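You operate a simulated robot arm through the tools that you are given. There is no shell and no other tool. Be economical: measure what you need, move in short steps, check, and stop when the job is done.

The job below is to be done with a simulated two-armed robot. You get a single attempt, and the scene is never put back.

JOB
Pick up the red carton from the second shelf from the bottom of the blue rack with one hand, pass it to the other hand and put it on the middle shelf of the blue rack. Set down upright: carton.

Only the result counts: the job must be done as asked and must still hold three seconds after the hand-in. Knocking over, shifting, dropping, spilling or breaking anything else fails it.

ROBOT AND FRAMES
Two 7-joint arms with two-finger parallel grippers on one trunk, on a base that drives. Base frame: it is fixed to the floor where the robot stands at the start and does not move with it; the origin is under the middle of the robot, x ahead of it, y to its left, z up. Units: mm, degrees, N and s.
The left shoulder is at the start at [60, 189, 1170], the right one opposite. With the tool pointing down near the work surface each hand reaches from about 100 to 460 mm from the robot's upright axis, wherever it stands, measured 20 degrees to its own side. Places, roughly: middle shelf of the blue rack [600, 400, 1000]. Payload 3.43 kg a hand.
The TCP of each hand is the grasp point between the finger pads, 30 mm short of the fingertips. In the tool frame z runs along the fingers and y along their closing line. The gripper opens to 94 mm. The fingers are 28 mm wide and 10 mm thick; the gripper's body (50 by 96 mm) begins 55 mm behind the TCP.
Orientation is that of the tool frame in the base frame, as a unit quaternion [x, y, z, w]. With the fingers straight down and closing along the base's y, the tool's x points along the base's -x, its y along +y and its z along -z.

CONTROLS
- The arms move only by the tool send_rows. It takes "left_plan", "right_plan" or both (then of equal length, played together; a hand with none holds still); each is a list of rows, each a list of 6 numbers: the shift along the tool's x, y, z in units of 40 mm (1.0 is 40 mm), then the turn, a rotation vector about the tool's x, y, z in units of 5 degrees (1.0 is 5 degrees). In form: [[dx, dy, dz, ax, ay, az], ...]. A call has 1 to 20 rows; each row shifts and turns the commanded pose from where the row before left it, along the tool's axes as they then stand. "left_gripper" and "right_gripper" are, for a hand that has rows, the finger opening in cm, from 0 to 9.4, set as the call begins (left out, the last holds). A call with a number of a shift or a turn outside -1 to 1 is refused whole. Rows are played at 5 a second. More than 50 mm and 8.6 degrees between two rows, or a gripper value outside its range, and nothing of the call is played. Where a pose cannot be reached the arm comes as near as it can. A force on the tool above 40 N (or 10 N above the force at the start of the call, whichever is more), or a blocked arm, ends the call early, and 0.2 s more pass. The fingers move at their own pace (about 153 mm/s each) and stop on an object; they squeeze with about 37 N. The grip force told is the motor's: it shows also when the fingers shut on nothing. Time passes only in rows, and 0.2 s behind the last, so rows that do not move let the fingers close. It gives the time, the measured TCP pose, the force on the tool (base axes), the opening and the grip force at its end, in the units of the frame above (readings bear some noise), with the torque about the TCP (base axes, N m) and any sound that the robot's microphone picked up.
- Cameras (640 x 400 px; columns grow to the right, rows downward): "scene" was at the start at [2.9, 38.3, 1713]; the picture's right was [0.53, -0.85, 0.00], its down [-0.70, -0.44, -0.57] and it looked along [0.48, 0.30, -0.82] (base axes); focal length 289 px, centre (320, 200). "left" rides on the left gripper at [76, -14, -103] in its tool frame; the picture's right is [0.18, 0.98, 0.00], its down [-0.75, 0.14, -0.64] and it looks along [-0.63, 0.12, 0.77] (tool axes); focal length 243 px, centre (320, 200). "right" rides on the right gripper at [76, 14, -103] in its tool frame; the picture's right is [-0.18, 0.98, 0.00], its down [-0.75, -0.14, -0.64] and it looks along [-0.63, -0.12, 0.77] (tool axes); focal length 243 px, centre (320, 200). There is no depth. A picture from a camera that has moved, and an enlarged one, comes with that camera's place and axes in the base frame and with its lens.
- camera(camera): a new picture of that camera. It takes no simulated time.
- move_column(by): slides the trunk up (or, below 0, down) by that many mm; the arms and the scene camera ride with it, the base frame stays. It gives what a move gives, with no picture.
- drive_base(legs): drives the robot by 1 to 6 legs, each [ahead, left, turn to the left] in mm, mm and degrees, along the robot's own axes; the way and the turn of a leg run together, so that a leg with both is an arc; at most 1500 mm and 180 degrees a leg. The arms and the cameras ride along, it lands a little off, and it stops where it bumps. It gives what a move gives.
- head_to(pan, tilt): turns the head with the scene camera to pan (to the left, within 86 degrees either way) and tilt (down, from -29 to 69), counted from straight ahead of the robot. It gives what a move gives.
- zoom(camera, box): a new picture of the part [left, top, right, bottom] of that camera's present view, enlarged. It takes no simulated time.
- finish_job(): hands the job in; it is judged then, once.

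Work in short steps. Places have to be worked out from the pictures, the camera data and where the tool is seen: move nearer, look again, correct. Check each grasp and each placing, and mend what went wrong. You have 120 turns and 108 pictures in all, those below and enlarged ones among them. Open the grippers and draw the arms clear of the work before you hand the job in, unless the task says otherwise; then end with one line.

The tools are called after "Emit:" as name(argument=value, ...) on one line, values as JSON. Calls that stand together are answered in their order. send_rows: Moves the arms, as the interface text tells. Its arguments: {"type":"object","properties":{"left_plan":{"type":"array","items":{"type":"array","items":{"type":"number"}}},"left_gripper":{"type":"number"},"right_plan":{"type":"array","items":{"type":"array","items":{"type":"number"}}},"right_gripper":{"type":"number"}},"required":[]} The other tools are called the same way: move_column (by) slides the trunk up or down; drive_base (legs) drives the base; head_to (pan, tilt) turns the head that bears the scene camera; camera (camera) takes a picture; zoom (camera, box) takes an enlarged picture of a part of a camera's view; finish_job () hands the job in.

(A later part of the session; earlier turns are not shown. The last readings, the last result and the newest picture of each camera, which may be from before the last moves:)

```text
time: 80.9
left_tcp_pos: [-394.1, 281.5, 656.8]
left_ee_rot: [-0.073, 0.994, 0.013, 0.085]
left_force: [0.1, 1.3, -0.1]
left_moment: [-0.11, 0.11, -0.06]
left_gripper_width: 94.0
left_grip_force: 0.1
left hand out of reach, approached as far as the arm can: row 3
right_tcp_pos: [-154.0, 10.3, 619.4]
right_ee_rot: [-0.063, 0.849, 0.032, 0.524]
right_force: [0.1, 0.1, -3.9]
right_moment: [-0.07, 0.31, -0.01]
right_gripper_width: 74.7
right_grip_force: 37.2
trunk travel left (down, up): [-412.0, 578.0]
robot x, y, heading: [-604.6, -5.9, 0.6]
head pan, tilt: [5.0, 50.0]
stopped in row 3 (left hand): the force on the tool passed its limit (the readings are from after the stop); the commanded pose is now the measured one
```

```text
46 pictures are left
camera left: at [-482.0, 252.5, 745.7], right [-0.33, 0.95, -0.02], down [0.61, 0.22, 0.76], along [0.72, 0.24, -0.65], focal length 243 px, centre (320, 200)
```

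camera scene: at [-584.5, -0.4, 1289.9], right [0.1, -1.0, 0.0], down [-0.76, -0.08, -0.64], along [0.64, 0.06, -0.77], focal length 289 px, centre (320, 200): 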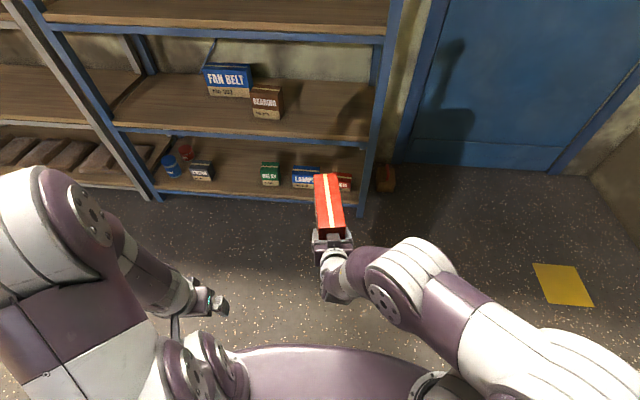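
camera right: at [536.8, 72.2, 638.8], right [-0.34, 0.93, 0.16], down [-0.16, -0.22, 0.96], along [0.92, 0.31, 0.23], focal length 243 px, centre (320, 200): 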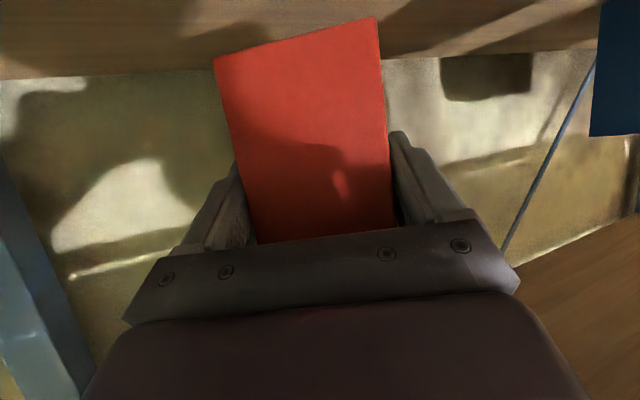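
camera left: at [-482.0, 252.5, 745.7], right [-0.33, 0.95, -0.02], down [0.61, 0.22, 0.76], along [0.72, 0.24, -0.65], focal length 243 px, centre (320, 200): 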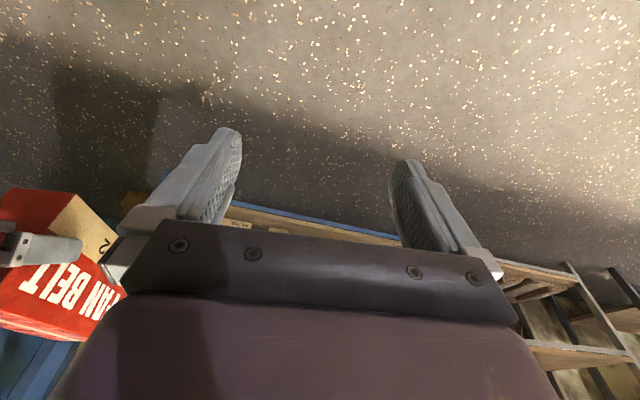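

Own-body contact while pitching there. Move the left hand forward/up first, then finish the pitch.

Emit:
send_rows(left_plan=[[-0.86, -0.33, -0.275, 0, 0, 0], [-0.86, -0.33, -0.275, 0, 0, 0], [-0.86, -0.33, -0.275, 0, 0, 0], [-0.86, -0.33, -0.275, 0, 0, 0], [-0.86, -0.33, -0.275, 0, 0, 0], [-0.86, -0.33, -0.275, 0, 0, 0], [0, 0, 0, 0, -1, 0], [0, 0, 0, 0, -1, 0], [0, 0, 0, 0, -1, 0], [0, 0, 0, 0, -1, 0], [0, 0, 0, 0, -1, 0]])

Emit:
camera(camera="scene")

Emit:
camera(camera="left")

```text
time: 83.3
left_tcp_pos: [-191.7, 229.9, 757.4]
left_ee_rot: [-0.069, 0.952, 0.029, 0.298]
left_force: [-0.3, 0.5, 0.9]
left_moment: [-0.03, -0.01, -0.01]
left_gripper_width: 94.0
left_grip_force: 0.0
right_tcp_pos: [-154.9, 11.1, 622.3]
right_ee_rot: [-0.062, 0.847, 0.032, 0.526]
right_force: [0.5, 0.2, -3.5]
right_moment: [-0.02, 0.28, 0.0]
right_gripper_width: 74.8
right_grip_force: 37.0
trunk travel left (down, up): [-412.0, 578.0]
robot x, y, heading: [-606.3, -9.8, 0.5]
head pan, tilt: [5.0, 50.0]
```

```text
45 pictures are left
camera scene: at [-585.5, -0.7, 1290.0], right [0.1, -1.0, 0.0], down [-0.76, -0.08, -0.64], along [0.64, 0.06, -0.77], focal length 289 px, centre (320, 200)
```

scene: 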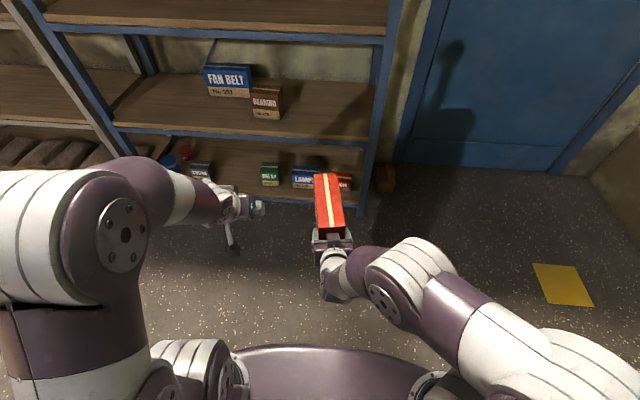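

```text
44 pictures are left
camera left: at [-309.0, 197.5, 798.2], right [-0.3, 0.95, -0.09], down [0.23, 0.17, 0.96], along [0.93, 0.26, -0.27], focal length 243 px, centre (320, 200)
```

left: 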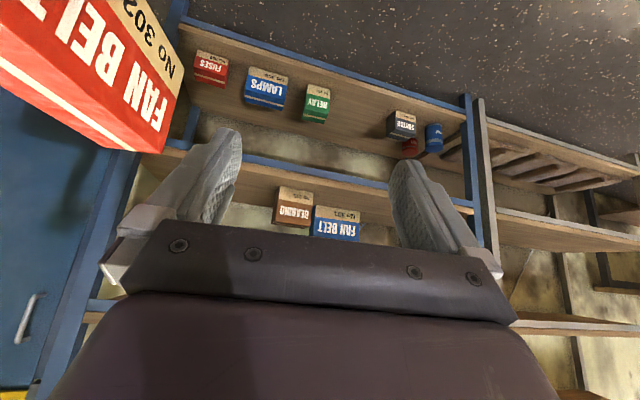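

Left tool pitched 35°, yaw ≈9.7° – matches the carton. Move it right to above the carton (−154,12,790).

Emit:
send_rows(left_plan=[[-0.104, -0.92, -0.111, 0, 0, 0], [-0.104, -0.92, -0.111, 0, 0, 0], [-0.104, -0.92, -0.111, 0, 0, 0], [-0.104, -0.92, -0.111, 0, 0, 0], [-0.104, -0.92, -0.111, 0, 0, 0], [-0.104, -0.92, -0.111, 0, 0, 0]])

Emit:
camera(camera="scene")

Emit:
camera(camera="left")

```text
time: 84.7
left_tcp_pos: [-152.9, 11.8, 791.7]
left_ee_rot: [-0.07, 0.952, 0.03, 0.298]
left_force: [0.3, -1.6, 0.1]
left_moment: [-0.02, -0.02, 0.0]
left_gripper_width: 94.1
left_grip_force: 0.1
right_tcp_pos: [-155.0, 10.1, 619.7]
right_ee_rot: [-0.062, 0.847, 0.033, 0.526]
right_force: [0.4, -0.8, -2.9]
right_moment: [-0.03, 0.26, -0.03]
right_gripper_width: 75.1
right_grip_force: 36.5
trunk travel left (down, up): [-412.0, 578.0]
robot x, y, heading: [-605.5, -7.8, 0.6]
head pan, tilt: [5.0, 50.0]
```

```text
43 pictures are left
camera scene: at [-584.7, -1.2, 1289.9], right [0.1, -1.0, 0.0], down [-0.76, -0.07, -0.64], along [0.64, 0.06, -0.77], focal length 289 px, centre (320, 200)
```

scene: 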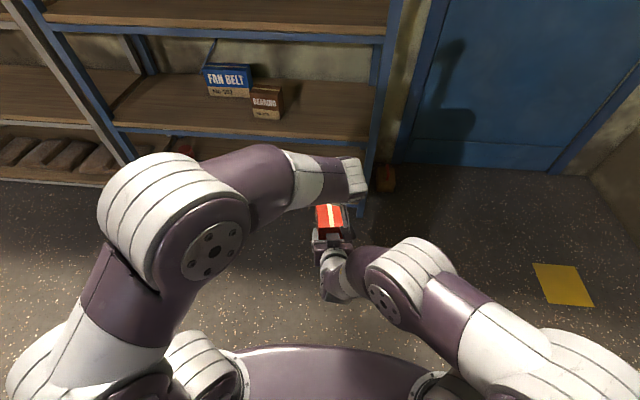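

```text
42 pictures are left
camera left: at [-269.1, -20.9, 832.7], right [-0.3, 0.95, -0.09], down [0.23, 0.16, 0.96], along [0.93, 0.26, -0.27], focal length 243 px, centre (320, 200)
```

left: 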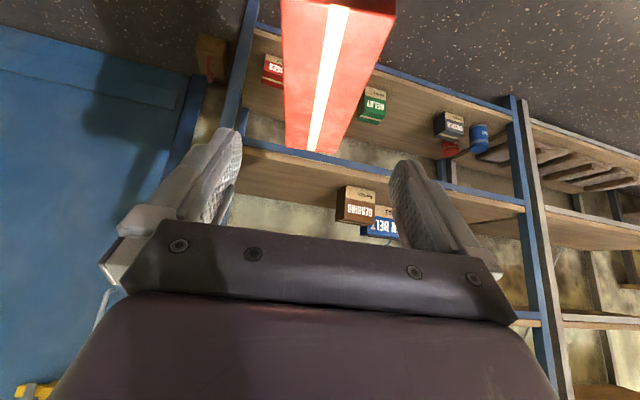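

Carton is centred between the left fingers. Descend along the tool toward TCP (−86,22,667); 4 of 5 rows first.

Emit:
send_rows(left_plan=[[0.079, -0.01, 0.71, 0, 0, 0], [0.079, -0.01, 0.71, 0, 0, 0], [0.079, -0.01, 0.71, 0, 0, 0], [0.079, -0.01, 0.71, 0, 0, 0]])

Emit:
camera(camera="left")

Emit:
camera(camera="scene")

```text
time: 85.7
left_tcp_pos: [-98.3, 20.1, 689.9]
left_ee_rot: [-0.07, 0.952, 0.028, 0.297]
left_force: [0.0, -0.1, -0.9]
left_moment: [0.0, 0.0, -0.02]
left_gripper_width: 94.2
left_grip_force: 0.1
right_tcp_pos: [-154.0, 11.2, 620.5]
right_ee_rot: [-0.061, 0.847, 0.031, 0.526]
right_force: [0.1, 0.3, -3.8]
right_moment: [-0.06, 0.27, -0.03]
right_gripper_width: 74.6
right_grip_force: 37.0
trunk travel left (down, up): [-412.0, 578.0]
robot x, y, heading: [-602.5, -9.1, 0.4]
head pan, tilt: [5.0, 50.0]
```

```text
41 pictures are left
camera left: at [-214.9, -12.3, 731.6], right [-0.3, 0.95, -0.09], down [0.23, 0.17, 0.96], along [0.93, 0.26, -0.27], focal length 243 px, centre (320, 200)
```

left: 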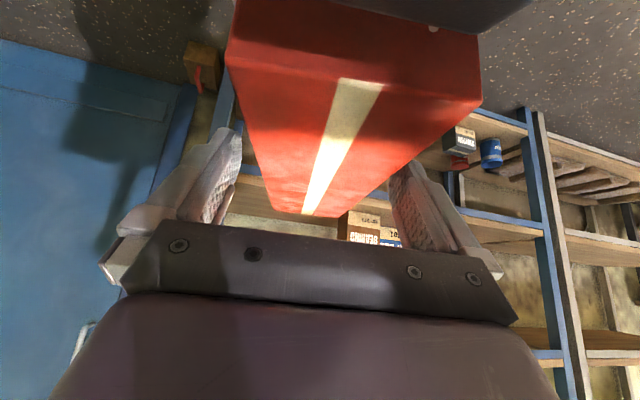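

```text
40 pictures are left
camera scene: at [-584.5, -0.8, 1290.0], right [0.1, -1.0, 0.0], down [-0.76, -0.08, -0.64], along [0.64, 0.06, -0.77], focal length 289 px, centre (320, 200)
```

scene: 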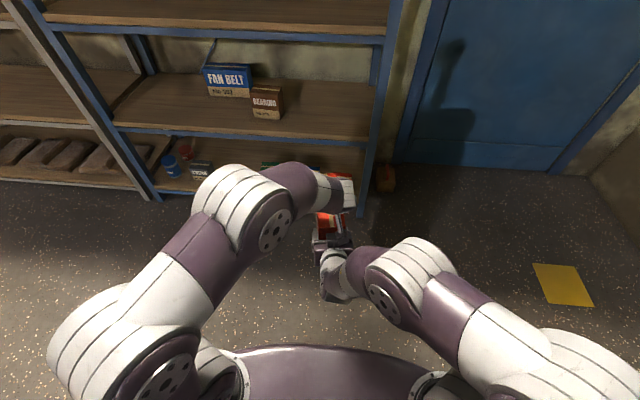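

Alignment good and top at z≈687. Last row down, then close the left gripper.

Emit:
send_rows(left_plan=[[0.079, -0.01, 0.68, 0, 0, 0], [0, 0, 0, 0, 0, 0]])

Emit:
send_rows(left_plan=[[0, 0, 0, 0, 0, 0], [0, 0, 0, 0, 0, 0], [0, 0, 0, 0, 0, 0], [0, 0, 0, 0, 0, 0]], left_gripper=0)

Emit:
camera(camera="left")

```text
time: 86.2
left_tcp_pos: [-82.5, 21.1, 671.0]
left_ee_rot: [-0.071, 0.95, 0.026, 0.302]
left_force: [0.0, -0.2, -0.5]
left_moment: [-0.01, 0.01, 0.0]
left_gripper_width: 93.8
left_grip_force: 0.0
right_tcp_pos: [-158.1, 7.9, 613.8]
right_ee_rot: [-0.064, 0.853, 0.028, 0.518]
right_force: [-0.5, 0.4, -2.9]
right_moment: [-0.1, 0.34, -0.01]
right_gripper_width: 74.9
right_grip_force: 36.6
trunk travel left (down, up): [-412.0, 578.0]
robot x, y, heading: [-604.5, -10.3, 0.6]
head pan, tilt: [5.0, 50.0]
stopped in row 2 (left hand): the force on the tool passed its limit (the readings are from after the stop); the commanded pose is now the measured one
```

```text
time: 87.2
left_tcp_pos: [-82.5, 20.9, 670.5]
left_ee_rot: [-0.071, 0.95, 0.027, 0.302]
left_force: [0.7, 9.9, 2.5]
left_moment: [0.0, 0.2, -0.58]
left_gripper_width: 73.9
left_grip_force: 36.8
right_tcp_pos: [-158.4, 7.5, 613.9]
right_ee_rot: [-0.065, 0.853, 0.03, 0.518]
right_force: [-1.3, -8.2, -5.7]
right_moment: [0.39, 0.2, -0.01]
right_gripper_width: 74.8
right_grip_force: 36.9
trunk travel left (down, up): [-412.0, 578.0]
robot x, y, heading: [-604.2, -5.4, 0.4]
head pan, tilt: [5.0, 50.0]
```

```text
39 pictures are left
camera left: at [-199.6, -11.7, 710.4], right [-0.3, 0.95, -0.1], down [0.22, 0.17, 0.96], along [0.93, 0.26, -0.26], focal length 243 px, centre (320, 200)
```

left: 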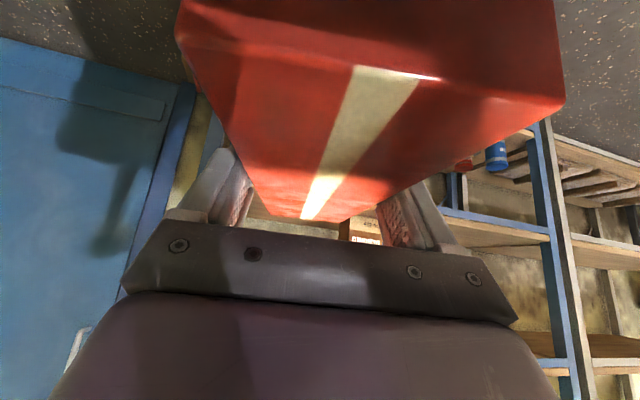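

Both hands hold (left 73.9 mm, 37 N). Open the right gripper and see whether the left holds.

Emit:
send_rows(right_plan=[[0, 0, 0, 0, 0, 0], [0, 0, 0, 0, 0, 0], [0, 0, 0, 0, 0, 0]], right_gripper=9.4)

Emit:
camera(camera="left")

Emit:
zoom(camera="scene", box=[230, 140, 430, 310])

```text
time: 88.0
left_tcp_pos: [-83.1, 21.1, 669.7]
left_ee_rot: [-0.07, 0.95, 0.025, 0.303]
left_force: [2.1, -0.1, 4.4]
left_moment: [-0.21, 1.07, 0.09]
left_gripper_width: 73.9
left_grip_force: 36.3
right_tcp_pos: [-158.9, 8.6, 613.7]
right_ee_rot: [-0.064, 0.852, 0.03, 0.518]
right_force: [-2.3, -0.2, -6.3]
right_moment: [0.12, -0.68, -0.07]
right_gripper_width: 93.9
right_grip_force: 0.1
trunk travel left (down, up): [-412.0, 578.0]
robot x, y, heading: [-609.1, -9.0, 0.6]
head pan, tilt: [5.0, 50.0]
```

```text
38 pictures are left
camera left: at [-199.6, -12.2, 710.6], right [-0.3, 0.95, -0.1], down [0.22, 0.17, 0.96], along [0.93, 0.26, -0.26], focal length 243 px, centre (320, 200)
```

left: 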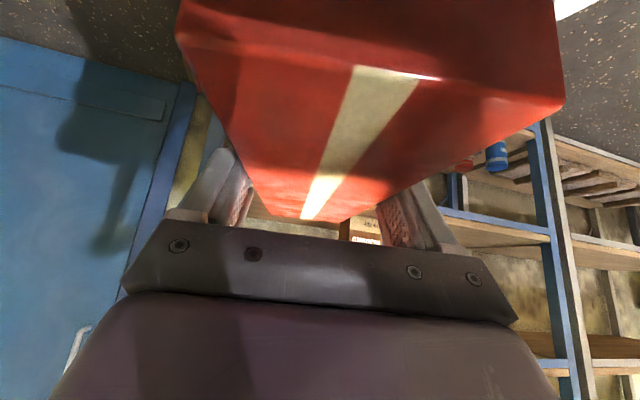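

```text
2.35 times, centred on (330, 225) of scene
camera zoom: at [-585.0, -0.7, 1290.0], right [0.1, -1.0, 0.0], down [-0.76, -0.08, -0.64], along [0.64, 0.06, -0.77], focal length 679 px, centre (296, 141)
```

zoom: 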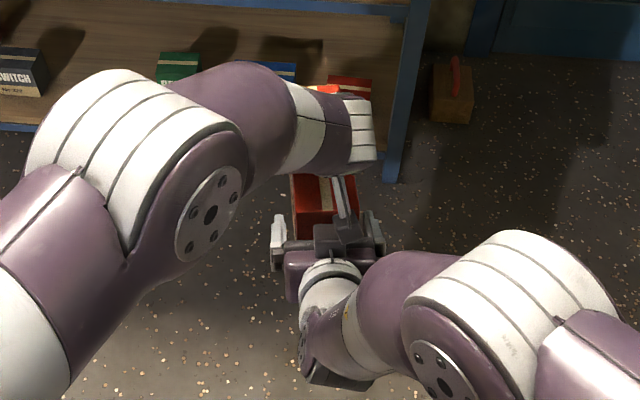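

Left hand carries it (its camera bracket rests lightly on the right hand). Drop the right hand 12 mm, then withdraw it 80 mm.

Emit:
send_rows(right_plan=[[0.267, 0.005, 0.14, 0, 0, 0], [0.468, 0, -0.9, 0, 0, 0], [0.468, 0, -0.9, 0, 0, 0], [0, 0, 0, 0, 0, 0]])

Emit:
camera(camera="left")

Emit:
camera(camera="right")

```text
time: 89.0
left_tcp_pos: [-82.6, 20.9, 669.2]
left_ee_rot: [-0.071, 0.95, 0.027, 0.302]
left_force: [0.6, -0.5, -0.4]
left_moment: [0.02, 0.0, -0.04]
left_gripper_width: 74.0
left_grip_force: 37.5
right_tcp_pos: [-231.3, 3.3, 616.2]
right_ee_rot: [-0.062, 0.855, 0.029, 0.515]
right_force: [-0.4, 0.9, -0.1]
right_moment: [0.02, -0.01, 0.03]
right_gripper_width: 93.9
right_grip_force: 0.3
right hand out of reach, approached as far as the arm can: row 3
trunk travel left (down, up): [-412.0, 578.0]
robot x, y, heading: [-602.4, -7.3, 0.5]
head pan, tilt: [5.0, 50.0]
```

```text
36 pictures are left
camera left: at [-199.7, -11.9, 710.3], right [-0.3, 0.95, -0.1], down [0.22, 0.17, 0.96], along [0.93, 0.26, -0.26], focal length 243 px, centre (320, 200)
```

left: 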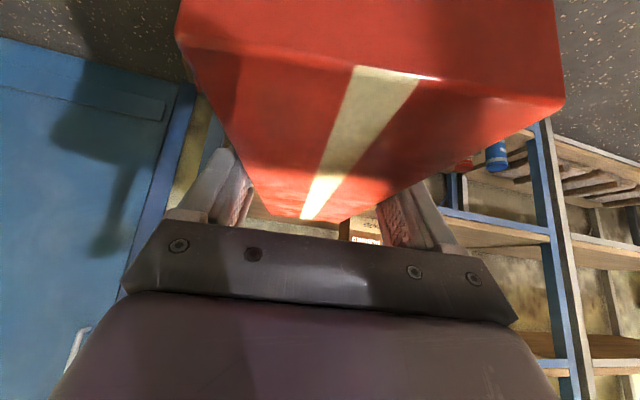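

```text
35 pictures are left
camera right: at [-357.6, 1.8, 596.4], right [-0.05, 0.99, 0.15], down [-0.19, -0.16, 0.97], along [0.98, 0.02, 0.2], focal length 243 px, centre (320, 200)
```

right: 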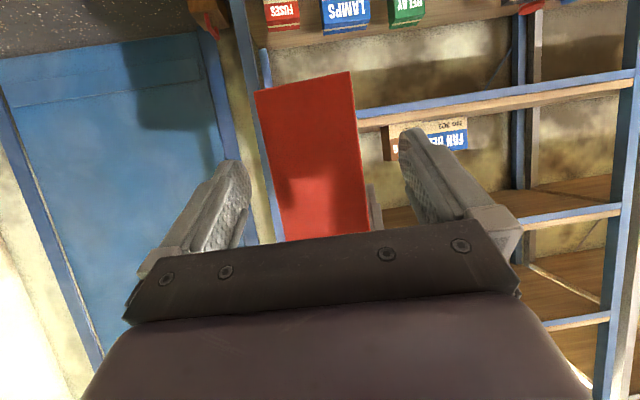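

Left holds steadily alone; the right is free. Lift the carton 60 mm with the left arm while the right hand moves away to the right and down.

Emit:
send_rows(left_plan=[[-0.143, 0, -0.205, 0, 0, 0], [-0.143, 0, -0.205, 0, 0, 0], [-0.143, 0, -0.205, 0, 0, 0], [-0.143, 0, -0.205, 0, 0, 0], [-0.143, 0, -0.205, 0, 0, 0], [-0.143, 0, -0.205, 0, 0, 0]], right_plan=[[0.43, -0.1, 0.1, 0, 0, 0], [0.43, -0.82, 0.1, 0, 0, 0], [0.43, -0.85, 0.1, 0, 0, 0], [0.43, -0.85, 0.1, 0, 0, 0], [0.43, -0.85, 0.1, 0, 0, 0], [0.43, -0.85, 0.1, 0, 0, 0]])

Emit:
camera(camera="scene")

Emit:
camera(camera="left")

```text
time: 90.4
left_tcp_pos: [-83.8, 20.3, 729.0]
left_ee_rot: [-0.07, 0.951, 0.026, 0.301]
left_force: [11.0, -1.7, -4.3]
left_moment: [-0.12, -1.18, 0.43]
left_gripper_width: 74.9
left_grip_force: 36.7
right_tcp_pos: [-161.5, -70.7, 616.6]
right_ee_rot: [-0.065, 0.854, 0.018, 0.516]
right_force: [-11.6, 1.1, 0.7]
right_moment: [0.09, 0.02, 0.64]
right_gripper_width: 94.0
right_grip_force: 0.2
right hand out of reach, approached as far as the arm can: row 1, 2, 3, 4, 5, 6
trunk travel left (down, up): [-412.0, 578.0]
robot x, y, heading: [-605.4, -5.9, 0.6]
head pan, tilt: [5.0, 50.0]
```

```text
34 pictures are left
camera scene: at [-585.2, -0.6, 1290.0], right [0.1, -1.0, 0.0], down [-0.76, -0.08, -0.64], along [0.64, 0.06, -0.77], focal length 289 px, centre (320, 200)
```

scene: 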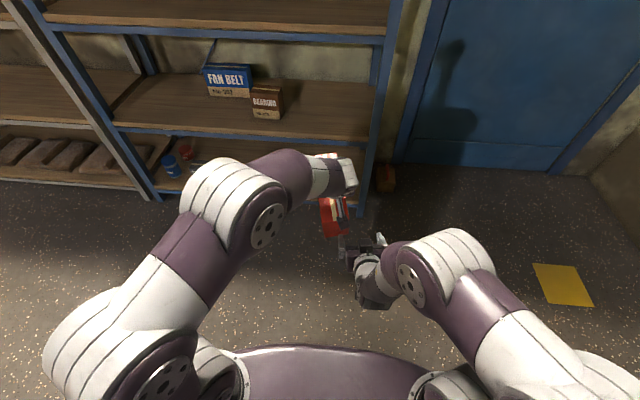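

```text
33 pictures are left
camera left: at [-200.5, -12.2, 770.3], right [-0.3, 0.95, -0.1], down [0.22, 0.17, 0.96], along [0.93, 0.26, -0.26], focal length 243 px, centre (320, 200)
```

left: 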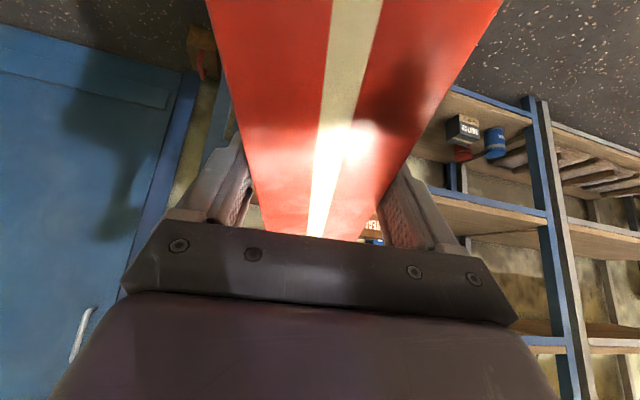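

The right arm's limits made it drift forward and bump the carton. Look from the right camera before separating.

Emit:
camera(camera="right")

Emit:
zoom(camera="scene", box=[290, 150, 430, 310])

```text
32 pictures are left
camera right: at [-288.4, -72.9, 595.1], right [-0.04, 0.99, 0.13], down [-0.2, -0.13, 0.97], along [0.98, 0.02, 0.21], focal length 243 px, centre (320, 200)
```

right: 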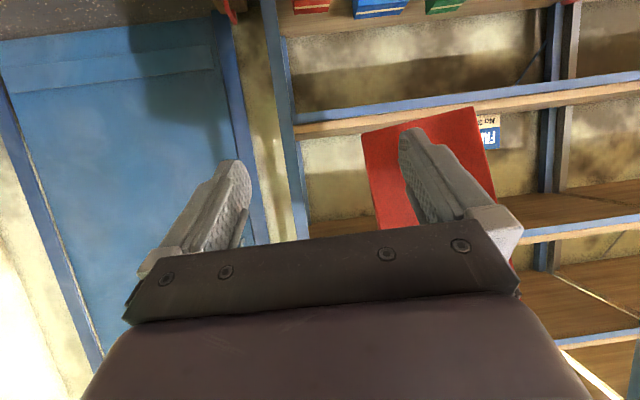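

```text
2.50 times, centred on (360, 230) of scene
camera zoom: at [-585.2, -0.6, 1290.0], right [0.1, -1.0, 0.0], down [-0.76, -0.08, -0.64], along [0.64, 0.06, -0.77], focal length 721 px, centre (220, 125)
```

zoom: 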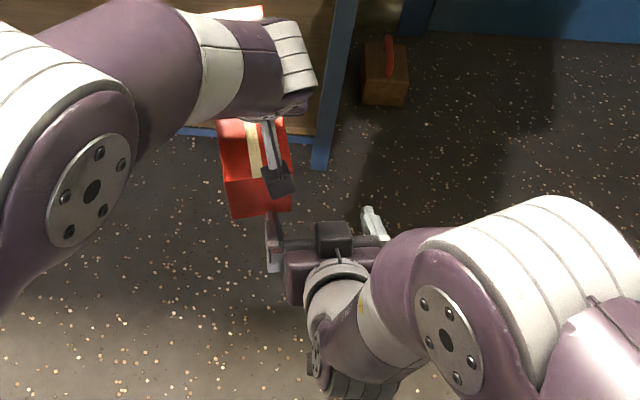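

The right hand's left fingertip presses on the carton's near end. Move the left hand forward/up 50/60 mm to separate.

Emit:
send_rows(left_plan=[[-0.63, 0.02, -0.17, 0, 0, 0], [-0.63, 0.02, -0.17, 0, 0, 0], [-0.63, 0.02, -0.17, 0, 0, 0]])

Emit:
send_rows(right_plan=[[0, -0.9, 0, 0, 0, 0], [0, -0.9, 0, 0, 0, 0], [0, -0.9, 0, 0, 0, 0], [0, -0.9, 0, 0, 0, 0]])

Emit:
camera(camera="right")

Emit:
camera(camera="left")

```text
time: 91.2
left_tcp_pos: [-36.3, 32.0, 791.1]
left_ee_rot: [-0.07, 0.95, 0.025, 0.302]
left_force: [-0.2, 0.1, -2.6]
left_moment: [-0.01, 0.11, 0.03]
left_gripper_width: 75.0
left_grip_force: 36.4
right_tcp_pos: [-161.5, -69.7, 615.3]
right_ee_rot: [-0.066, 0.853, 0.019, 0.517]
right_force: [0.9, -0.1, -1.3]
right_moment: [-0.03, -0.01, -0.03]
right_gripper_width: 94.2
right_grip_force: 0.0
trunk travel left (down, up): [-412.0, 578.0]
robot x, y, heading: [-601.5, -8.1, 0.8]
head pan, tilt: [5.0, 50.0]
```

```text
time: 92.2
left_tcp_pos: [-35.8, 31.2, 790.1]
left_ee_rot: [-0.071, 0.95, 0.026, 0.302]
left_force: [0.2, -0.3, -3.5]
left_moment: [0.0, 0.07, 0.0]
left_gripper_width: 75.0
left_grip_force: 36.9
right_tcp_pos: [-142.2, -99.0, 651.9]
right_ee_rot: [-0.063, 0.853, 0.021, 0.518]
right_force: [0.3, 0.5, 0.2]
right_moment: [-0.01, -0.01, 0.0]
right_gripper_width: 94.0
right_grip_force: 0.0
right hand out of reach, approached as far as the arm can: row 1, 2, 3, 4
trunk travel left (down, up): [-412.0, 578.0]
robot x, y, heading: [-605.5, -6.9, 0.6]
head pan, tilt: [5.0, 50.0]
```

```text
30 pictures are left
camera right: at [-269.2, -100.6, 630.7], right [-0.04, 0.99, 0.13], down [-0.2, -0.14, 0.97], along [0.98, 0.02, 0.21], focal length 243 px, centre (320, 200)
```

right: 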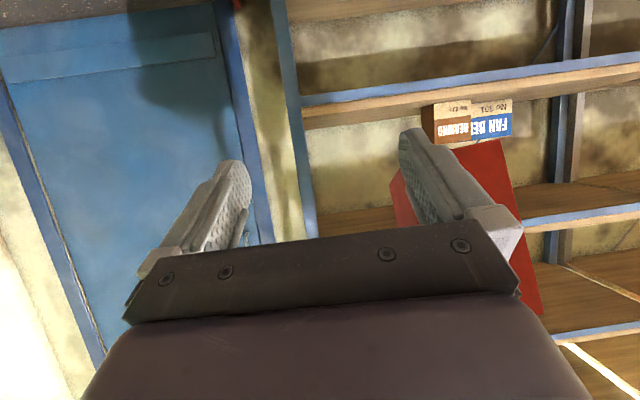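

```text
29 pictures are left
camera left: at [-153.1, -1.1, 830.7], right [-0.3, 0.95, -0.1], down [0.22, 0.17, 0.96], along [0.93, 0.26, -0.26], focal length 243 px, centre (320, 200)
```

left: 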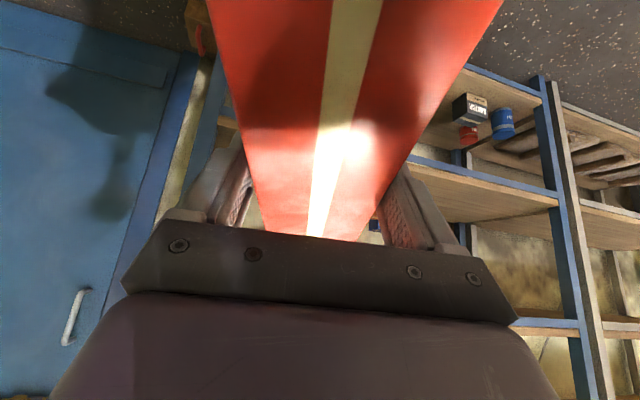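

Separated cleanly; left carries 3.5 N, though the carton has pitched ~10° far-end-up in the grip. Park the right hand: turn its tool to vertical and draw it back and right.

Emit:
send_rows(right_plan=[[0, 0, 0, 0, 1, 0], [0, 0, 0, 0, 1, 0], [0, 0, 0, 0, 1, 0], [0, 0, 0, 0, 1, 0], [0, 0, 0, 0, 1, 0], [0, 0, 0, 0, 1, 0], [0, 0, 0, 0, 1, 0], [0, 0, 0, 0, 1, 0], [0, 0, 0, 0, 1, 0], [0, 0, 0, 0, 1, 0], [0, 0, 0, 0, 1, 0], [0, 0, 0, 0, 1, 0], [0.9, -0.75, 0, 0, 0, 0], [0.9, -0.75, 0, 0, 0, 0], [0.9, -0.75, 0, 0, 0, 0], [0.9, -0.75, 0, 0, 0, 0]], right_gripper=0)

Emit:
camera(camera="scene")

```text
time: 95.6
left_tcp_pos: [-37.5, 31.0, 790.2]
left_ee_rot: [-0.07, 0.95, 0.026, 0.302]
left_force: [-0.4, -0.4, -3.6]
left_moment: [0.03, 0.1, 0.02]
left_gripper_width: 74.6
left_grip_force: 36.6
right_tcp_pos: [-268.1, -238.9, 635.6]
right_ee_rot: [-0.066, 0.995, -0.016, 0.076]
right_force: [-0.1, -0.9, 0.0]
right_moment: [0.01, 0.02, 0.01]
right_gripper_width: 0.0
right_grip_force: 33.1
right hand out of reach, approached as far as the arm can: row 9, 10
trunk travel left (down, up): [-412.0, 578.0]
robot x, y, heading: [-604.2, -8.6, 0.9]
head pan, tilt: [5.0, 50.0]
```

```text
28 pictures are left
camera scene: at [-585.0, -1.3, 1290.0], right [0.1, -1.0, 0.0], down [-0.76, -0.07, -0.64], along [0.64, 0.06, -0.77], focal length 289 px, centre (320, 200)
```

scene: 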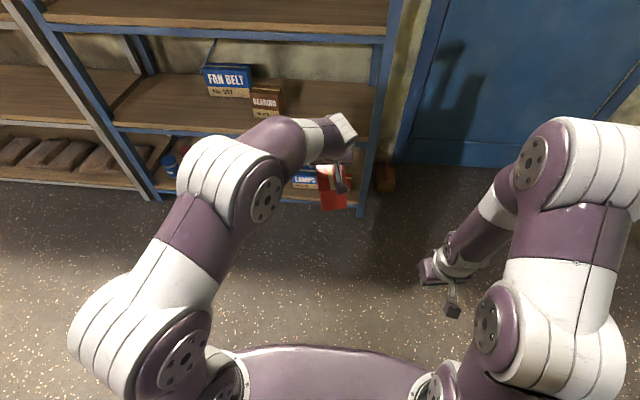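

Plan: flatten the left tool to 50° from vertical (so the hand will clear the upper shelf), then re-level the carton in the grip by pressing its far top edge gently up under the middle shelf's front bar. First pitch left 15°, retract right 80 mm, and square up the heading.

Emit:
send_rows(left_plan=[[0, 0, 0, 0, -1, 0], [0, 0, 0, 0, -1, 0], [0, 0, 0, 0, -1, 0], [0, 0, 0, 0, 0, 0]], right_plan=[[0.6, 0, 0, 0, 0, 0], [0.6, 0, 0, 0, 0, 0], [0.6, 0, 0, 0, 0, 0], [0, 0, 0, 0, 0, 0]])

Emit:
drive_base(legs=[[0, 0, -9.5], [270, 259, 0]])

Emit:
head_to(pan=10, tilt=50)

Emit:
camera(camera="scene")

Emit:
camera(camera="left")

```text
time: 96.6
left_tcp_pos: [-34.8, 29.3, 790.4]
left_ee_rot: [-0.067, 0.903, 0.035, 0.423]
left_force: [-1.6, 0.4, -3.8]
left_moment: [-0.01, 0.15, 0.02]
left_gripper_width: 74.5
left_grip_force: 37.0
right_tcp_pos: [-335.7, -249.0, 625.1]
right_ee_rot: [-0.066, 0.995, -0.016, 0.076]
right_force: [0.4, 0.1, 0.0]
right_moment: [-0.04, 0.0, 0.02]
right_gripper_width: 0.0
right_grip_force: 32.7
trunk travel left (down, up): [-412.0, 578.0]
robot x, y, heading: [-601.6, -8.3, 0.6]
head pan, tilt: [5.0, 50.0]
```

```text
time: 99.7
left_tcp_pos: [279.3, 149.1, 790.4]
left_ee_rot: [0.011, 0.905, -0.001, 0.425]
left_force: [0.5, -1.2, -3.2]
left_moment: [0.02, 0.14, 0.0]
left_gripper_width: 74.5
left_grip_force: 37.5
right_tcp_pos: [-67.2, -73.7, 625.4]
right_ee_rot: [0.021, 0.997, -0.022, 0.073]
right_force: [-0.2, 0.3, -0.6]
right_moment: [-0.01, 0.0, 0.04]
right_gripper_width: 0.2
right_grip_force: 32.9
trunk travel left (down, up): [-412.0, 578.0]
robot x, y, heading: [-289.1, 213.2, -9.2]
head pan, tilt: [5.0, 50.0]
```

```text
time: 100.3
left_tcp_pos: [277.9, 149.7, 790.5]
left_ee_rot: [0.012, 0.905, -0.001, 0.425]
left_force: [-0.5, -0.2, -3.5]
left_moment: [0.01, 0.14, -0.01]
left_gripper_width: 74.5
left_grip_force: 36.7
right_tcp_pos: [-68.2, -74.7, 626.3]
right_ee_rot: [0.021, 0.997, -0.022, 0.074]
right_force: [0.8, -0.1, 0.5]
right_moment: [-0.01, 0.03, 0.02]
right_gripper_width: 0.2
right_grip_force: 32.9
trunk travel left (down, up): [-412.0, 578.0]
robot x, y, heading: [-292.0, 210.5, -9.5]
head pan, tilt: [10.0, 50.0]
```

```text
27 pictures are left
camera scene: at [-269.0, 221.8, 1290.0], right [0.01, -1.0, 0.0], down [-0.77, -0.01, -0.64], along [0.64, 0.01, -0.77], focal length 289 px, centre (320, 200)
```

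scene: 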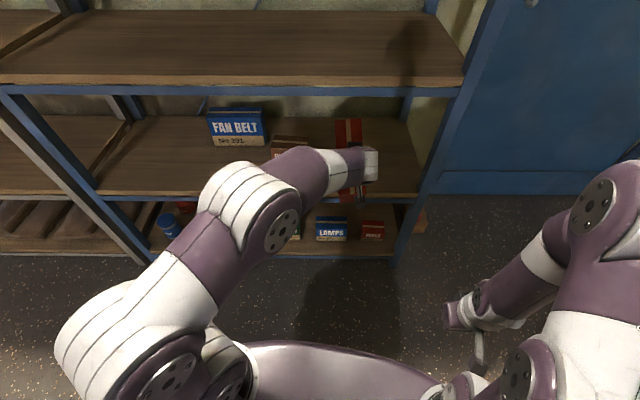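

```text
26 pictures are left
camera left: at [151.3, 137.7, 798.1], right [-0.09, 0.99, -0.14], down [-0.01, 0.13, 0.99], along [1.0, 0.09, 0.0], focal length 243 px, centre (320, 200)
```

left: 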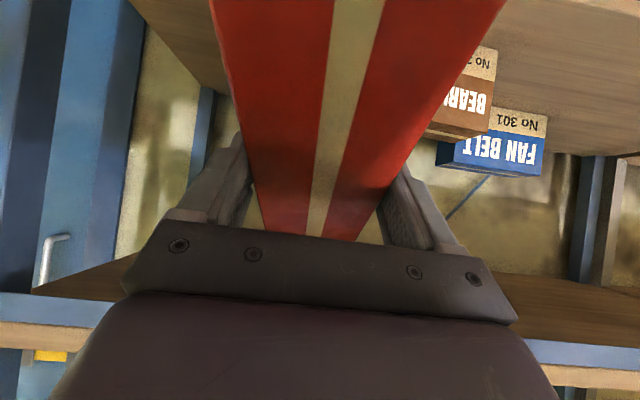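

Zoom to measure the carton's tilt.

Emit:
zoom(camera="scene", box=[300, 100, 420, 220])

```text
3.33 times, centred on (360, 160) of scene
camera zoom: at [-269.0, 221.8, 1290.0], right [0.01, -1.0, 0.0], down [-0.77, -0.01, -0.64], along [0.64, 0.01, -0.77], focal length 962 px, centre (187, 333)
```

zoom: 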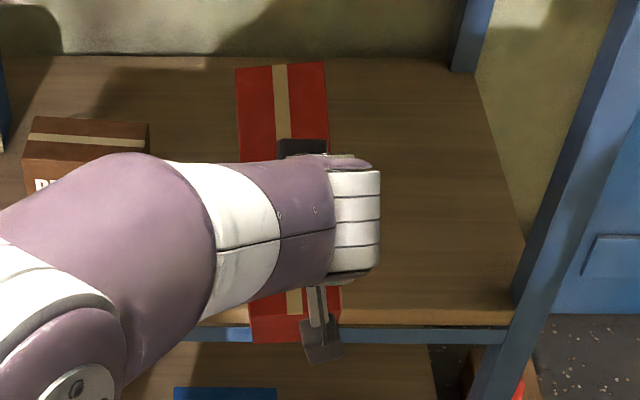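

Tilt ≈27° far-end-up as expected. Move 40 mm ahead so the far top edge is under the bar, and raise the trunk 55 mm (just short of contact).

Emit:
drive_base(legs=[[39, 6, 0]])

Emit:
move_column(by=55)

Emit:
camera(camera="left")

```text
time: 101.2
left_tcp_pos: [318.6, 149.3, 789.3]
left_ee_rot: [0.011, 0.905, -0.001, 0.424]
left_force: [1.3, 0.5, -2.9]
left_moment: [0.0, 0.17, -0.03]
left_gripper_width: 74.9
left_grip_force: 37.1
right_tcp_pos: [-25.7, -73.6, 625.7]
right_ee_rot: [0.021, 0.997, -0.023, 0.073]
right_force: [0.1, 0.6, 0.4]
right_moment: [-0.01, -0.02, 0.0]
right_gripper_width: 0.0
right_grip_force: 33.2
trunk travel left (down, up): [-412.0, 578.0]
robot x, y, heading: [-250.4, 209.8, -9.1]
head pan, tilt: [10.0, 50.0]
```

```text
time: 102.2
left_tcp_pos: [317.7, 148.1, 844.9]
left_ee_rot: [0.012, 0.906, -0.001, 0.424]
left_force: [0.4, -0.7, -4.0]
left_moment: [0.03, 0.1, 0.02]
left_gripper_width: 74.2
left_grip_force: 36.8
right_tcp_pos: [-27.6, -74.5, 680.8]
right_ee_rot: [0.021, 0.997, -0.023, 0.074]
right_force: [-0.3, -0.2, 0.2]
right_moment: [0.0, 0.01, -0.02]
right_gripper_width: 0.0
right_grip_force: 33.2
trunk travel left (down, up): [-467.0, 523.0]
robot x, y, heading: [-248.5, 210.2, -9.3]
head pan, tilt: [10.0, 50.0]
```

```text
24 pictures are left
camera left: at [191.3, 137.8, 852.8], right [-0.1, 0.99, -0.13], down [-0.01, 0.13, 0.99], along [1.0, 0.1, 0.0], focal length 243 px, centre (320, 200)
```

left: 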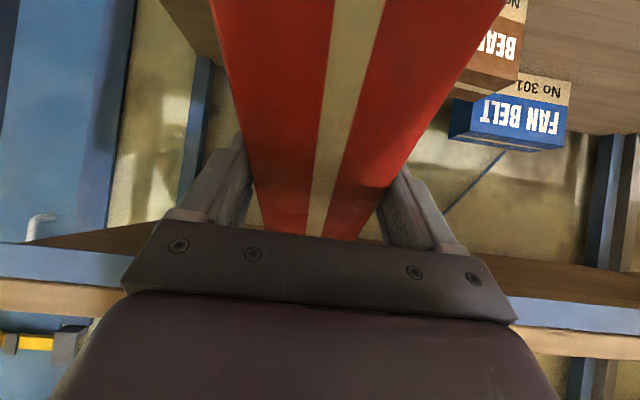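

The bar's underside is z≈913, shelf top ≈960. Raise 20 mm more and check force.

Emit:
move_column(by=22)

Emit:
move_column(by=8)

Emit:
move_column(by=8)

Emit:
camera(camera="left")

```text
time: 102.8
left_tcp_pos: [318.5, 149.8, 868.2]
left_ee_rot: [0.011, 0.905, -0.001, 0.424]
left_force: [0.6, 0.3, -4.0]
left_moment: [0.04, 0.15, -0.01]
left_gripper_width: 74.4
left_grip_force: 37.1
right_tcp_pos: [-27.9, -74.3, 702.1]
right_ee_rot: [0.021, 0.997, -0.023, 0.074]
right_force: [0.9, 1.1, 0.1]
right_moment: [-0.06, 0.01, 0.0]
right_gripper_width: 0.3
right_grip_force: 32.5
trunk travel left (down, up): [-489.0, 501.0]
robot x, y, heading: [-253.5, 209.0, -9.2]
head pan, tilt: [10.0, 50.0]
```

```text
time: 103.4
left_tcp_pos: [318.6, 150.0, 875.2]
left_ee_rot: [0.012, 0.906, -0.001, 0.424]
left_force: [-1.9, 0.0, -7.3]
left_moment: [0.08, 0.4, -0.03]
left_gripper_width: 74.6
left_grip_force: 36.3
right_tcp_pos: [-26.6, -74.2, 711.8]
right_ee_rot: [0.021, 0.997, -0.021, 0.074]
right_force: [0.5, -0.3, -0.4]
right_moment: [-0.01, 0.01, 0.02]
right_gripper_width: 0.0
right_grip_force: 33.0
trunk travel left (down, up): [-497.0, 493.0]
robot x, y, heading: [-250.7, 212.8, -9.4]
head pan, tilt: [10.0, 50.0]
```

```text
time: 104.0
left_tcp_pos: [317.8, 149.6, 883.1]
left_ee_rot: [0.011, 0.906, -0.001, 0.424]
left_force: [-2.6, 0.8, -10.5]
left_moment: [0.12, 0.64, 0.02]
left_gripper_width: 74.2
left_grip_force: 36.8
right_tcp_pos: [-27.3, -73.8, 719.2]
right_ee_rot: [0.021, 0.997, -0.023, 0.073]
right_force: [-0.3, -0.5, 0.7]
right_moment: [0.0, -0.01, 0.0]
right_gripper_width: 0.0
right_grip_force: 32.9
trunk travel left (down, up): [-505.0, 485.0]
robot x, y, heading: [-250.2, 206.6, -9.3]
head pan, tilt: [10.0, 50.0]
```

```text
23 pictures are left
camera left: at [191.5, 138.0, 890.7], right [-0.1, 0.99, -0.13], down [-0.01, 0.13, 0.99], along [1.0, 0.1, 0.0], focal length 243 px, centre (320, 200)
```

left: 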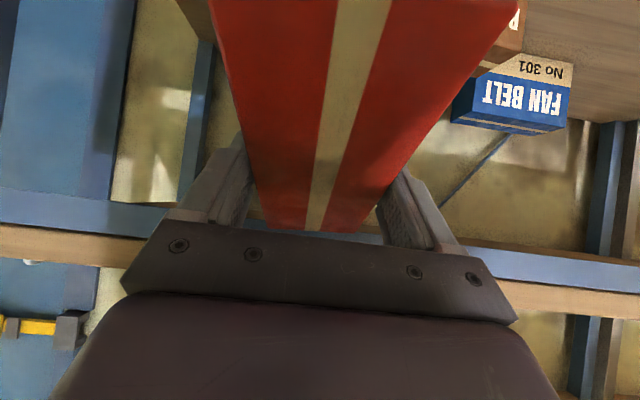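

Force rises gently (extra ~6 N) and the carton begins to rotate. Continue raising in small steps.

Emit:
move_column(by=8)

Emit:
move_column(by=8)

Emit:
move_column(by=6)

Emit:
camera(camera="left")

```text
time: 104.6
left_tcp_pos: [318.2, 148.8, 891.3]
left_ee_rot: [0.011, 0.905, -0.002, 0.424]
left_force: [-2.1, 0.9, -8.7]
left_moment: [0.13, 0.64, 0.0]
left_gripper_width: 73.8
left_grip_force: 37.1
right_tcp_pos: [-27.4, -74.1, 727.0]
right_ee_rot: [0.021, 0.997, -0.022, 0.073]
right_force: [0.2, 0.1, 0.6]
right_moment: [-0.01, 0.02, 0.03]
right_gripper_width: 0.0
right_grip_force: 33.3
trunk travel left (down, up): [-513.0, 477.0]
robot x, y, heading: [-248.2, 208.5, -9.2]
head pan, tilt: [10.0, 50.0]
```

```text
time: 105.1
left_tcp_pos: [317.7, 148.6, 898.4]
left_ee_rot: [0.01, 0.905, -0.001, 0.425]
left_force: [-3.5, 0.9, -11.2]
left_moment: [0.18, 0.75, -0.01]
left_gripper_width: 73.9
left_grip_force: 36.3
right_tcp_pos: [-27.0, -75.2, 735.1]
right_ee_rot: [0.021, 0.997, -0.023, 0.074]
right_force: [0.4, 0.7, 0.2]
right_moment: [0.0, 0.01, 0.05]
right_gripper_width: 0.2
right_grip_force: 33.2
trunk travel left (down, up): [-521.0, 469.0]
robot x, y, heading: [-249.6, 213.0, -9.0]
head pan, tilt: [10.0, 50.0]
```

```text
time: 105.7
left_tcp_pos: [318.0, 149.9, 905.2]
left_ee_rot: [0.011, 0.905, -0.001, 0.425]
left_force: [-2.0, 1.6, -10.5]
left_moment: [0.16, 0.75, 0.07]
left_gripper_width: 73.9
left_grip_force: 36.5
right_tcp_pos: [-27.6, -73.3, 740.8]
right_ee_rot: [0.021, 0.997, -0.022, 0.074]
right_force: [0.2, 0.4, -0.7]
right_moment: [-0.02, -0.01, 0.03]
right_gripper_width: 0.0
right_grip_force: 33.4
trunk travel left (down, up): [-527.0, 463.0]
robot x, y, heading: [-249.9, 206.2, -9.2]
head pan, tilt: [10.0, 50.0]
```

```text
22 pictures are left
camera left: at [191.7, 137.9, 912.9], right [-0.1, 0.99, -0.14], down [-0.01, 0.13, 0.99], along [1.0, 0.1, 0.0], focal length 243 px, centre (320, 200)
```

left: 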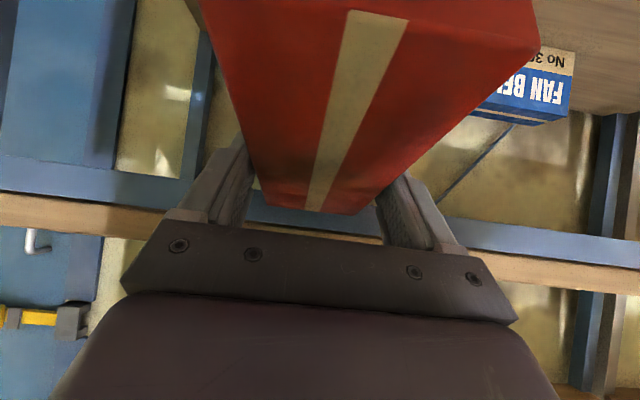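

The view shows the remaining tilt is ≈12°, and the grip has become a bit shallow, so stop pressing. Lower 25 mm, back out, and pitch the tool 10° back so the carton is level.

Emit:
move_column(by=-25)

Emit:
drive_base(legs=[[-158, -26, 0]])

Emit:
send_rows(left_plan=[[0, 0, 0, 0, 1, 0], [0, 0, 0, 0, 1, 0], [0, 0, 0, 0, 0, 0]])

Emit:
camera(camera="left")

Emit:
zoom(camera="scene", box=[290, 100, 430, 240])

```text
time: 106.4
left_tcp_pos: [317.9, 149.6, 881.7]
left_ee_rot: [0.011, 0.905, -0.001, 0.425]
left_force: [-0.4, -0.2, -2.7]
left_moment: [0.02, 0.11, 0.01]
left_gripper_width: 74.1
left_grip_force: 36.7
right_tcp_pos: [-27.6, -75.7, 715.9]
right_ee_rot: [0.022, 0.997, -0.022, 0.075]
right_force: [-0.4, 0.4, 0.0]
right_moment: [-0.01, -0.01, 0.01]
right_gripper_width: 0.1
right_grip_force: 32.7
trunk travel left (down, up): [-502.0, 488.0]
robot x, y, heading: [-247.4, 211.6, -9.4]
head pan, tilt: [10.0, 50.0]
```

```text
time: 107.8
left_tcp_pos: [154.3, 147.9, 880.7]
left_ee_rot: [0.012, 0.905, -0.001, 0.425]
left_force: [-0.8, -0.3, -3.1]
left_moment: [0.03, 0.16, 0.03]
left_gripper_width: 73.9
left_grip_force: 37.2
right_tcp_pos: [-191.6, -74.4, 715.9]
right_ee_rot: [0.021, 0.997, -0.022, 0.074]
right_force: [-0.7, 0.0, 0.7]
right_moment: [0.04, -0.01, 0.02]
right_gripper_width: 0.1
right_grip_force: 32.7
trunk travel left (down, up): [-502.0, 488.0]
robot x, y, heading: [-414.2, 211.7, -9.3]
head pan, tilt: [10.0, 50.0]
```

```text
time: 108.6
left_tcp_pos: [154.9, 148.5, 881.1]
left_ee_rot: [0.012, 0.939, -0.001, 0.344]
left_force: [0.1, -0.3, -3.7]
left_moment: [0.01, 0.05, 0.0]
left_gripper_width: 73.8
left_grip_force: 37.4
right_tcp_pos: [-190.3, -75.3, 716.0]
right_ee_rot: [0.021, 0.997, -0.022, 0.074]
right_force: [0.6, 0.1, 0.3]
right_moment: [-0.03, -0.01, -0.02]
right_gripper_width: 0.0
right_grip_force: 33.4
trunk travel left (down, up): [-502.0, 488.0]
robot x, y, heading: [-412.5, 207.4, -9.5]
head pan, tilt: [10.0, 50.0]
```

```text
21 pictures are left
camera left: at [31.0, 137.1, 910.2], right [-0.12, 0.99, -0.11], down [0.16, 0.13, 0.98], along [0.98, 0.1, -0.18], focal length 243 px, centre (320, 200)
```

left: 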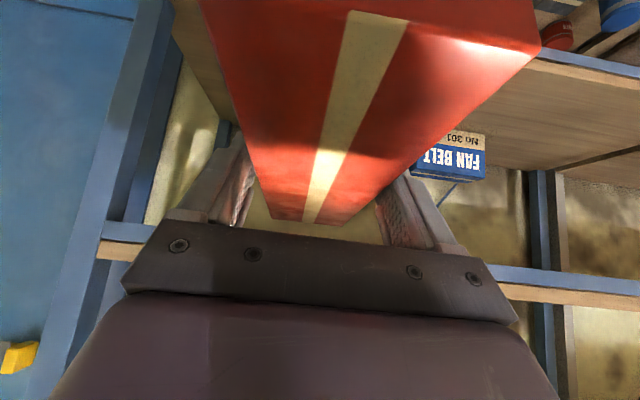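

```text
2.86 times, centred on (360, 170) of scene
camera zoom: at [-392.5, 221.4, 1380.0], right [0.01, -1.0, 0.0], down [-0.77, -0.01, -0.64], along [0.64, 0.01, -0.77], focal length 824 px, centre (206, 286)
```

zoom: 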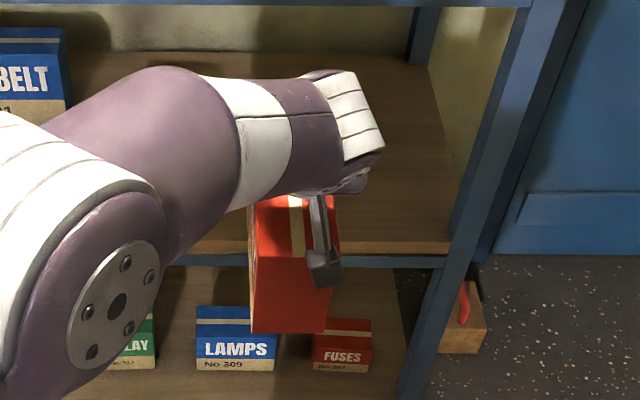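

Carton is held with ≈8° residual tilt (far end up), fine for landing near edge first. Raise the trunk 242 mm to bring the lowest edge just above the middle shelf level.

Emit:
move_column(by=242)

Emit:
drive_base(legs=[[180, 28, 0]])

Emit:
camera(camera="scene")

Emit:
camera(camera="left")

```text
time: 111.1
left_tcp_pos: [154.7, 148.9, 1122.3]
left_ee_rot: [0.013, 0.939, -0.001, 0.344]
left_force: [0.0, 0.9, -2.2]
left_moment: [0.0, 0.06, -0.01]
left_gripper_width: 74.0
left_grip_force: 37.0
right_tcp_pos: [-190.0, -74.6, 958.6]
right_ee_rot: [0.021, 0.997, -0.023, 0.075]
right_force: [0.2, -0.1, 0.4]
right_moment: [-0.02, 0.03, 0.0]
right_gripper_width: 0.0
right_grip_force: 33.1
trunk travel left (down, up): [-744.0, 246.0]
robot x, y, heading: [-414.7, 212.1, -9.3]
head pan, tilt: [10.0, 50.0]
```

```text
time: 112.7
left_tcp_pos: [341.5, 148.9, 1122.1]
left_ee_rot: [0.012, 0.939, -0.001, 0.345]
left_force: [0.5, -0.1, -3.7]
left_moment: [-0.01, 0.09, 0.04]
left_gripper_width: 73.9
left_grip_force: 36.8
right_tcp_pos: [-3.6, -76.2, 958.0]
right_ee_rot: [0.02, 0.997, -0.022, 0.074]
right_force: [-0.3, -0.1, 0.7]
right_moment: [0.02, 0.02, 0.0]
right_gripper_width: 0.1
right_grip_force: 33.1
trunk travel left (down, up): [-744.0, 246.0]
robot x, y, heading: [-227.7, 207.3, -8.9]
head pan, tilt: [10.0, 50.0]
```

```text
19 pictures are left
camera scene: at [-206.3, 219.5, 1622.0], right [0.01, -1.0, 0.0], down [-0.77, -0.01, -0.64], along [0.64, 0.01, -0.77], focal length 289 px, centre (320, 200)
```

scene: 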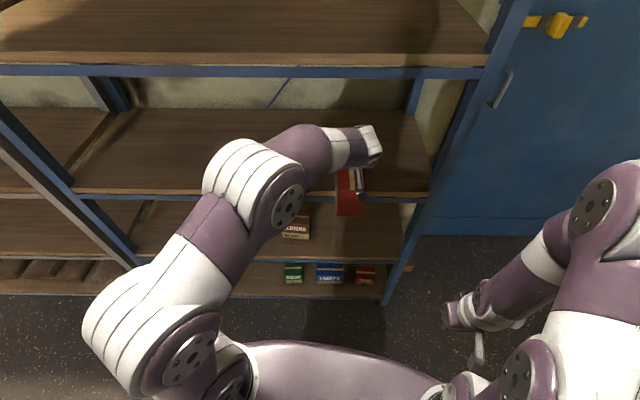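

```text
18 pictures are left
camera left: at [217.5, 136.4, 1152.3], right [-0.12, 0.99, -0.11], down [0.16, 0.13, 0.98], along [0.98, 0.1, -0.18], focal length 243 px, centre (320, 200)
```

left: 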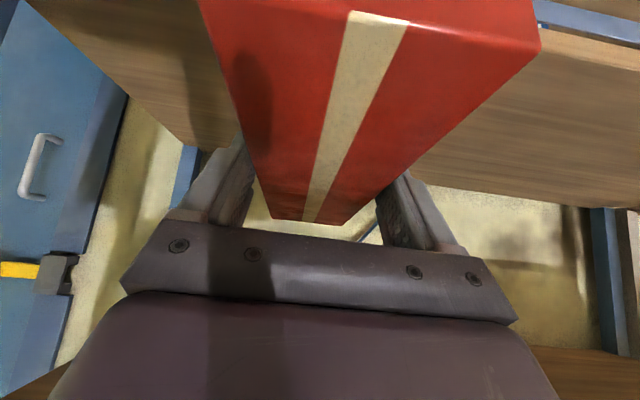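

Upper shelf underside ≈1315, so there's room. Raise 10 mm and advance 95 mm.

Emit:
move_column(by=10)

Emit:
drive_base(legs=[[94, 15, 0]])

Emit:
zoom(camera="scene", box=[260, 80, 440, 260])

```text
time: 113.3
left_tcp_pos: [340.9, 148.6, 1132.0]
left_ee_rot: [0.011, 0.939, -0.001, 0.344]
left_force: [-0.7, 0.4, -3.9]
left_moment: [0.02, 0.06, 0.0]
left_gripper_width: 73.7
left_grip_force: 36.6
right_tcp_pos: [-3.4, -76.6, 966.5]
right_ee_rot: [0.02, 0.997, -0.022, 0.074]
right_force: [1.3, -0.9, 0.1]
right_moment: [0.04, -0.01, 0.02]
right_gripper_width: 0.0
right_grip_force: 33.0
trunk travel left (down, up): [-754.0, 236.0]
robot x, y, heading: [-228.3, 209.3, -9.2]
head pan, tilt: [10.0, 50.0]
```

```text
time: 114.4
left_tcp_pos: [435.1, 148.7, 1132.7]
left_ee_rot: [0.011, 0.939, -0.001, 0.343]
left_force: [-0.8, -0.2, -2.6]
left_moment: [0.0, 0.05, 0.0]
left_gripper_width: 74.2
left_grip_force: 37.2
right_tcp_pos: [92.2, -76.1, 968.2]
right_ee_rot: [0.02, 0.997, -0.023, 0.074]
right_force: [-0.2, 1.0, 0.3]
right_moment: [-0.01, 0.05, -0.02]
right_gripper_width: 0.1
right_grip_force: 32.9
trunk travel left (down, up): [-754.0, 236.0]
robot x, y, heading: [-132.2, 210.5, -9.4]
head pan, tilt: [10.0, 50.0]
```

```text
2.22 times, centred on (350, 170) of scene
camera zoom: at [-111.2, 219.5, 1632.0], right [0.01, -1.0, 0.0], down [-0.77, -0.01, -0.64], along [0.64, 0.01, -0.77], focal length 641 px, centre (253, 267)
```

zoom: 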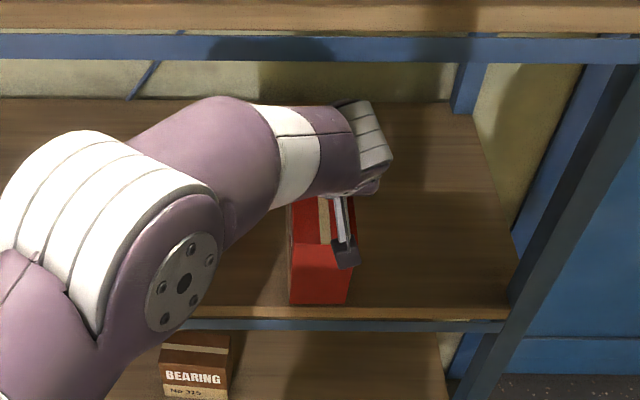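

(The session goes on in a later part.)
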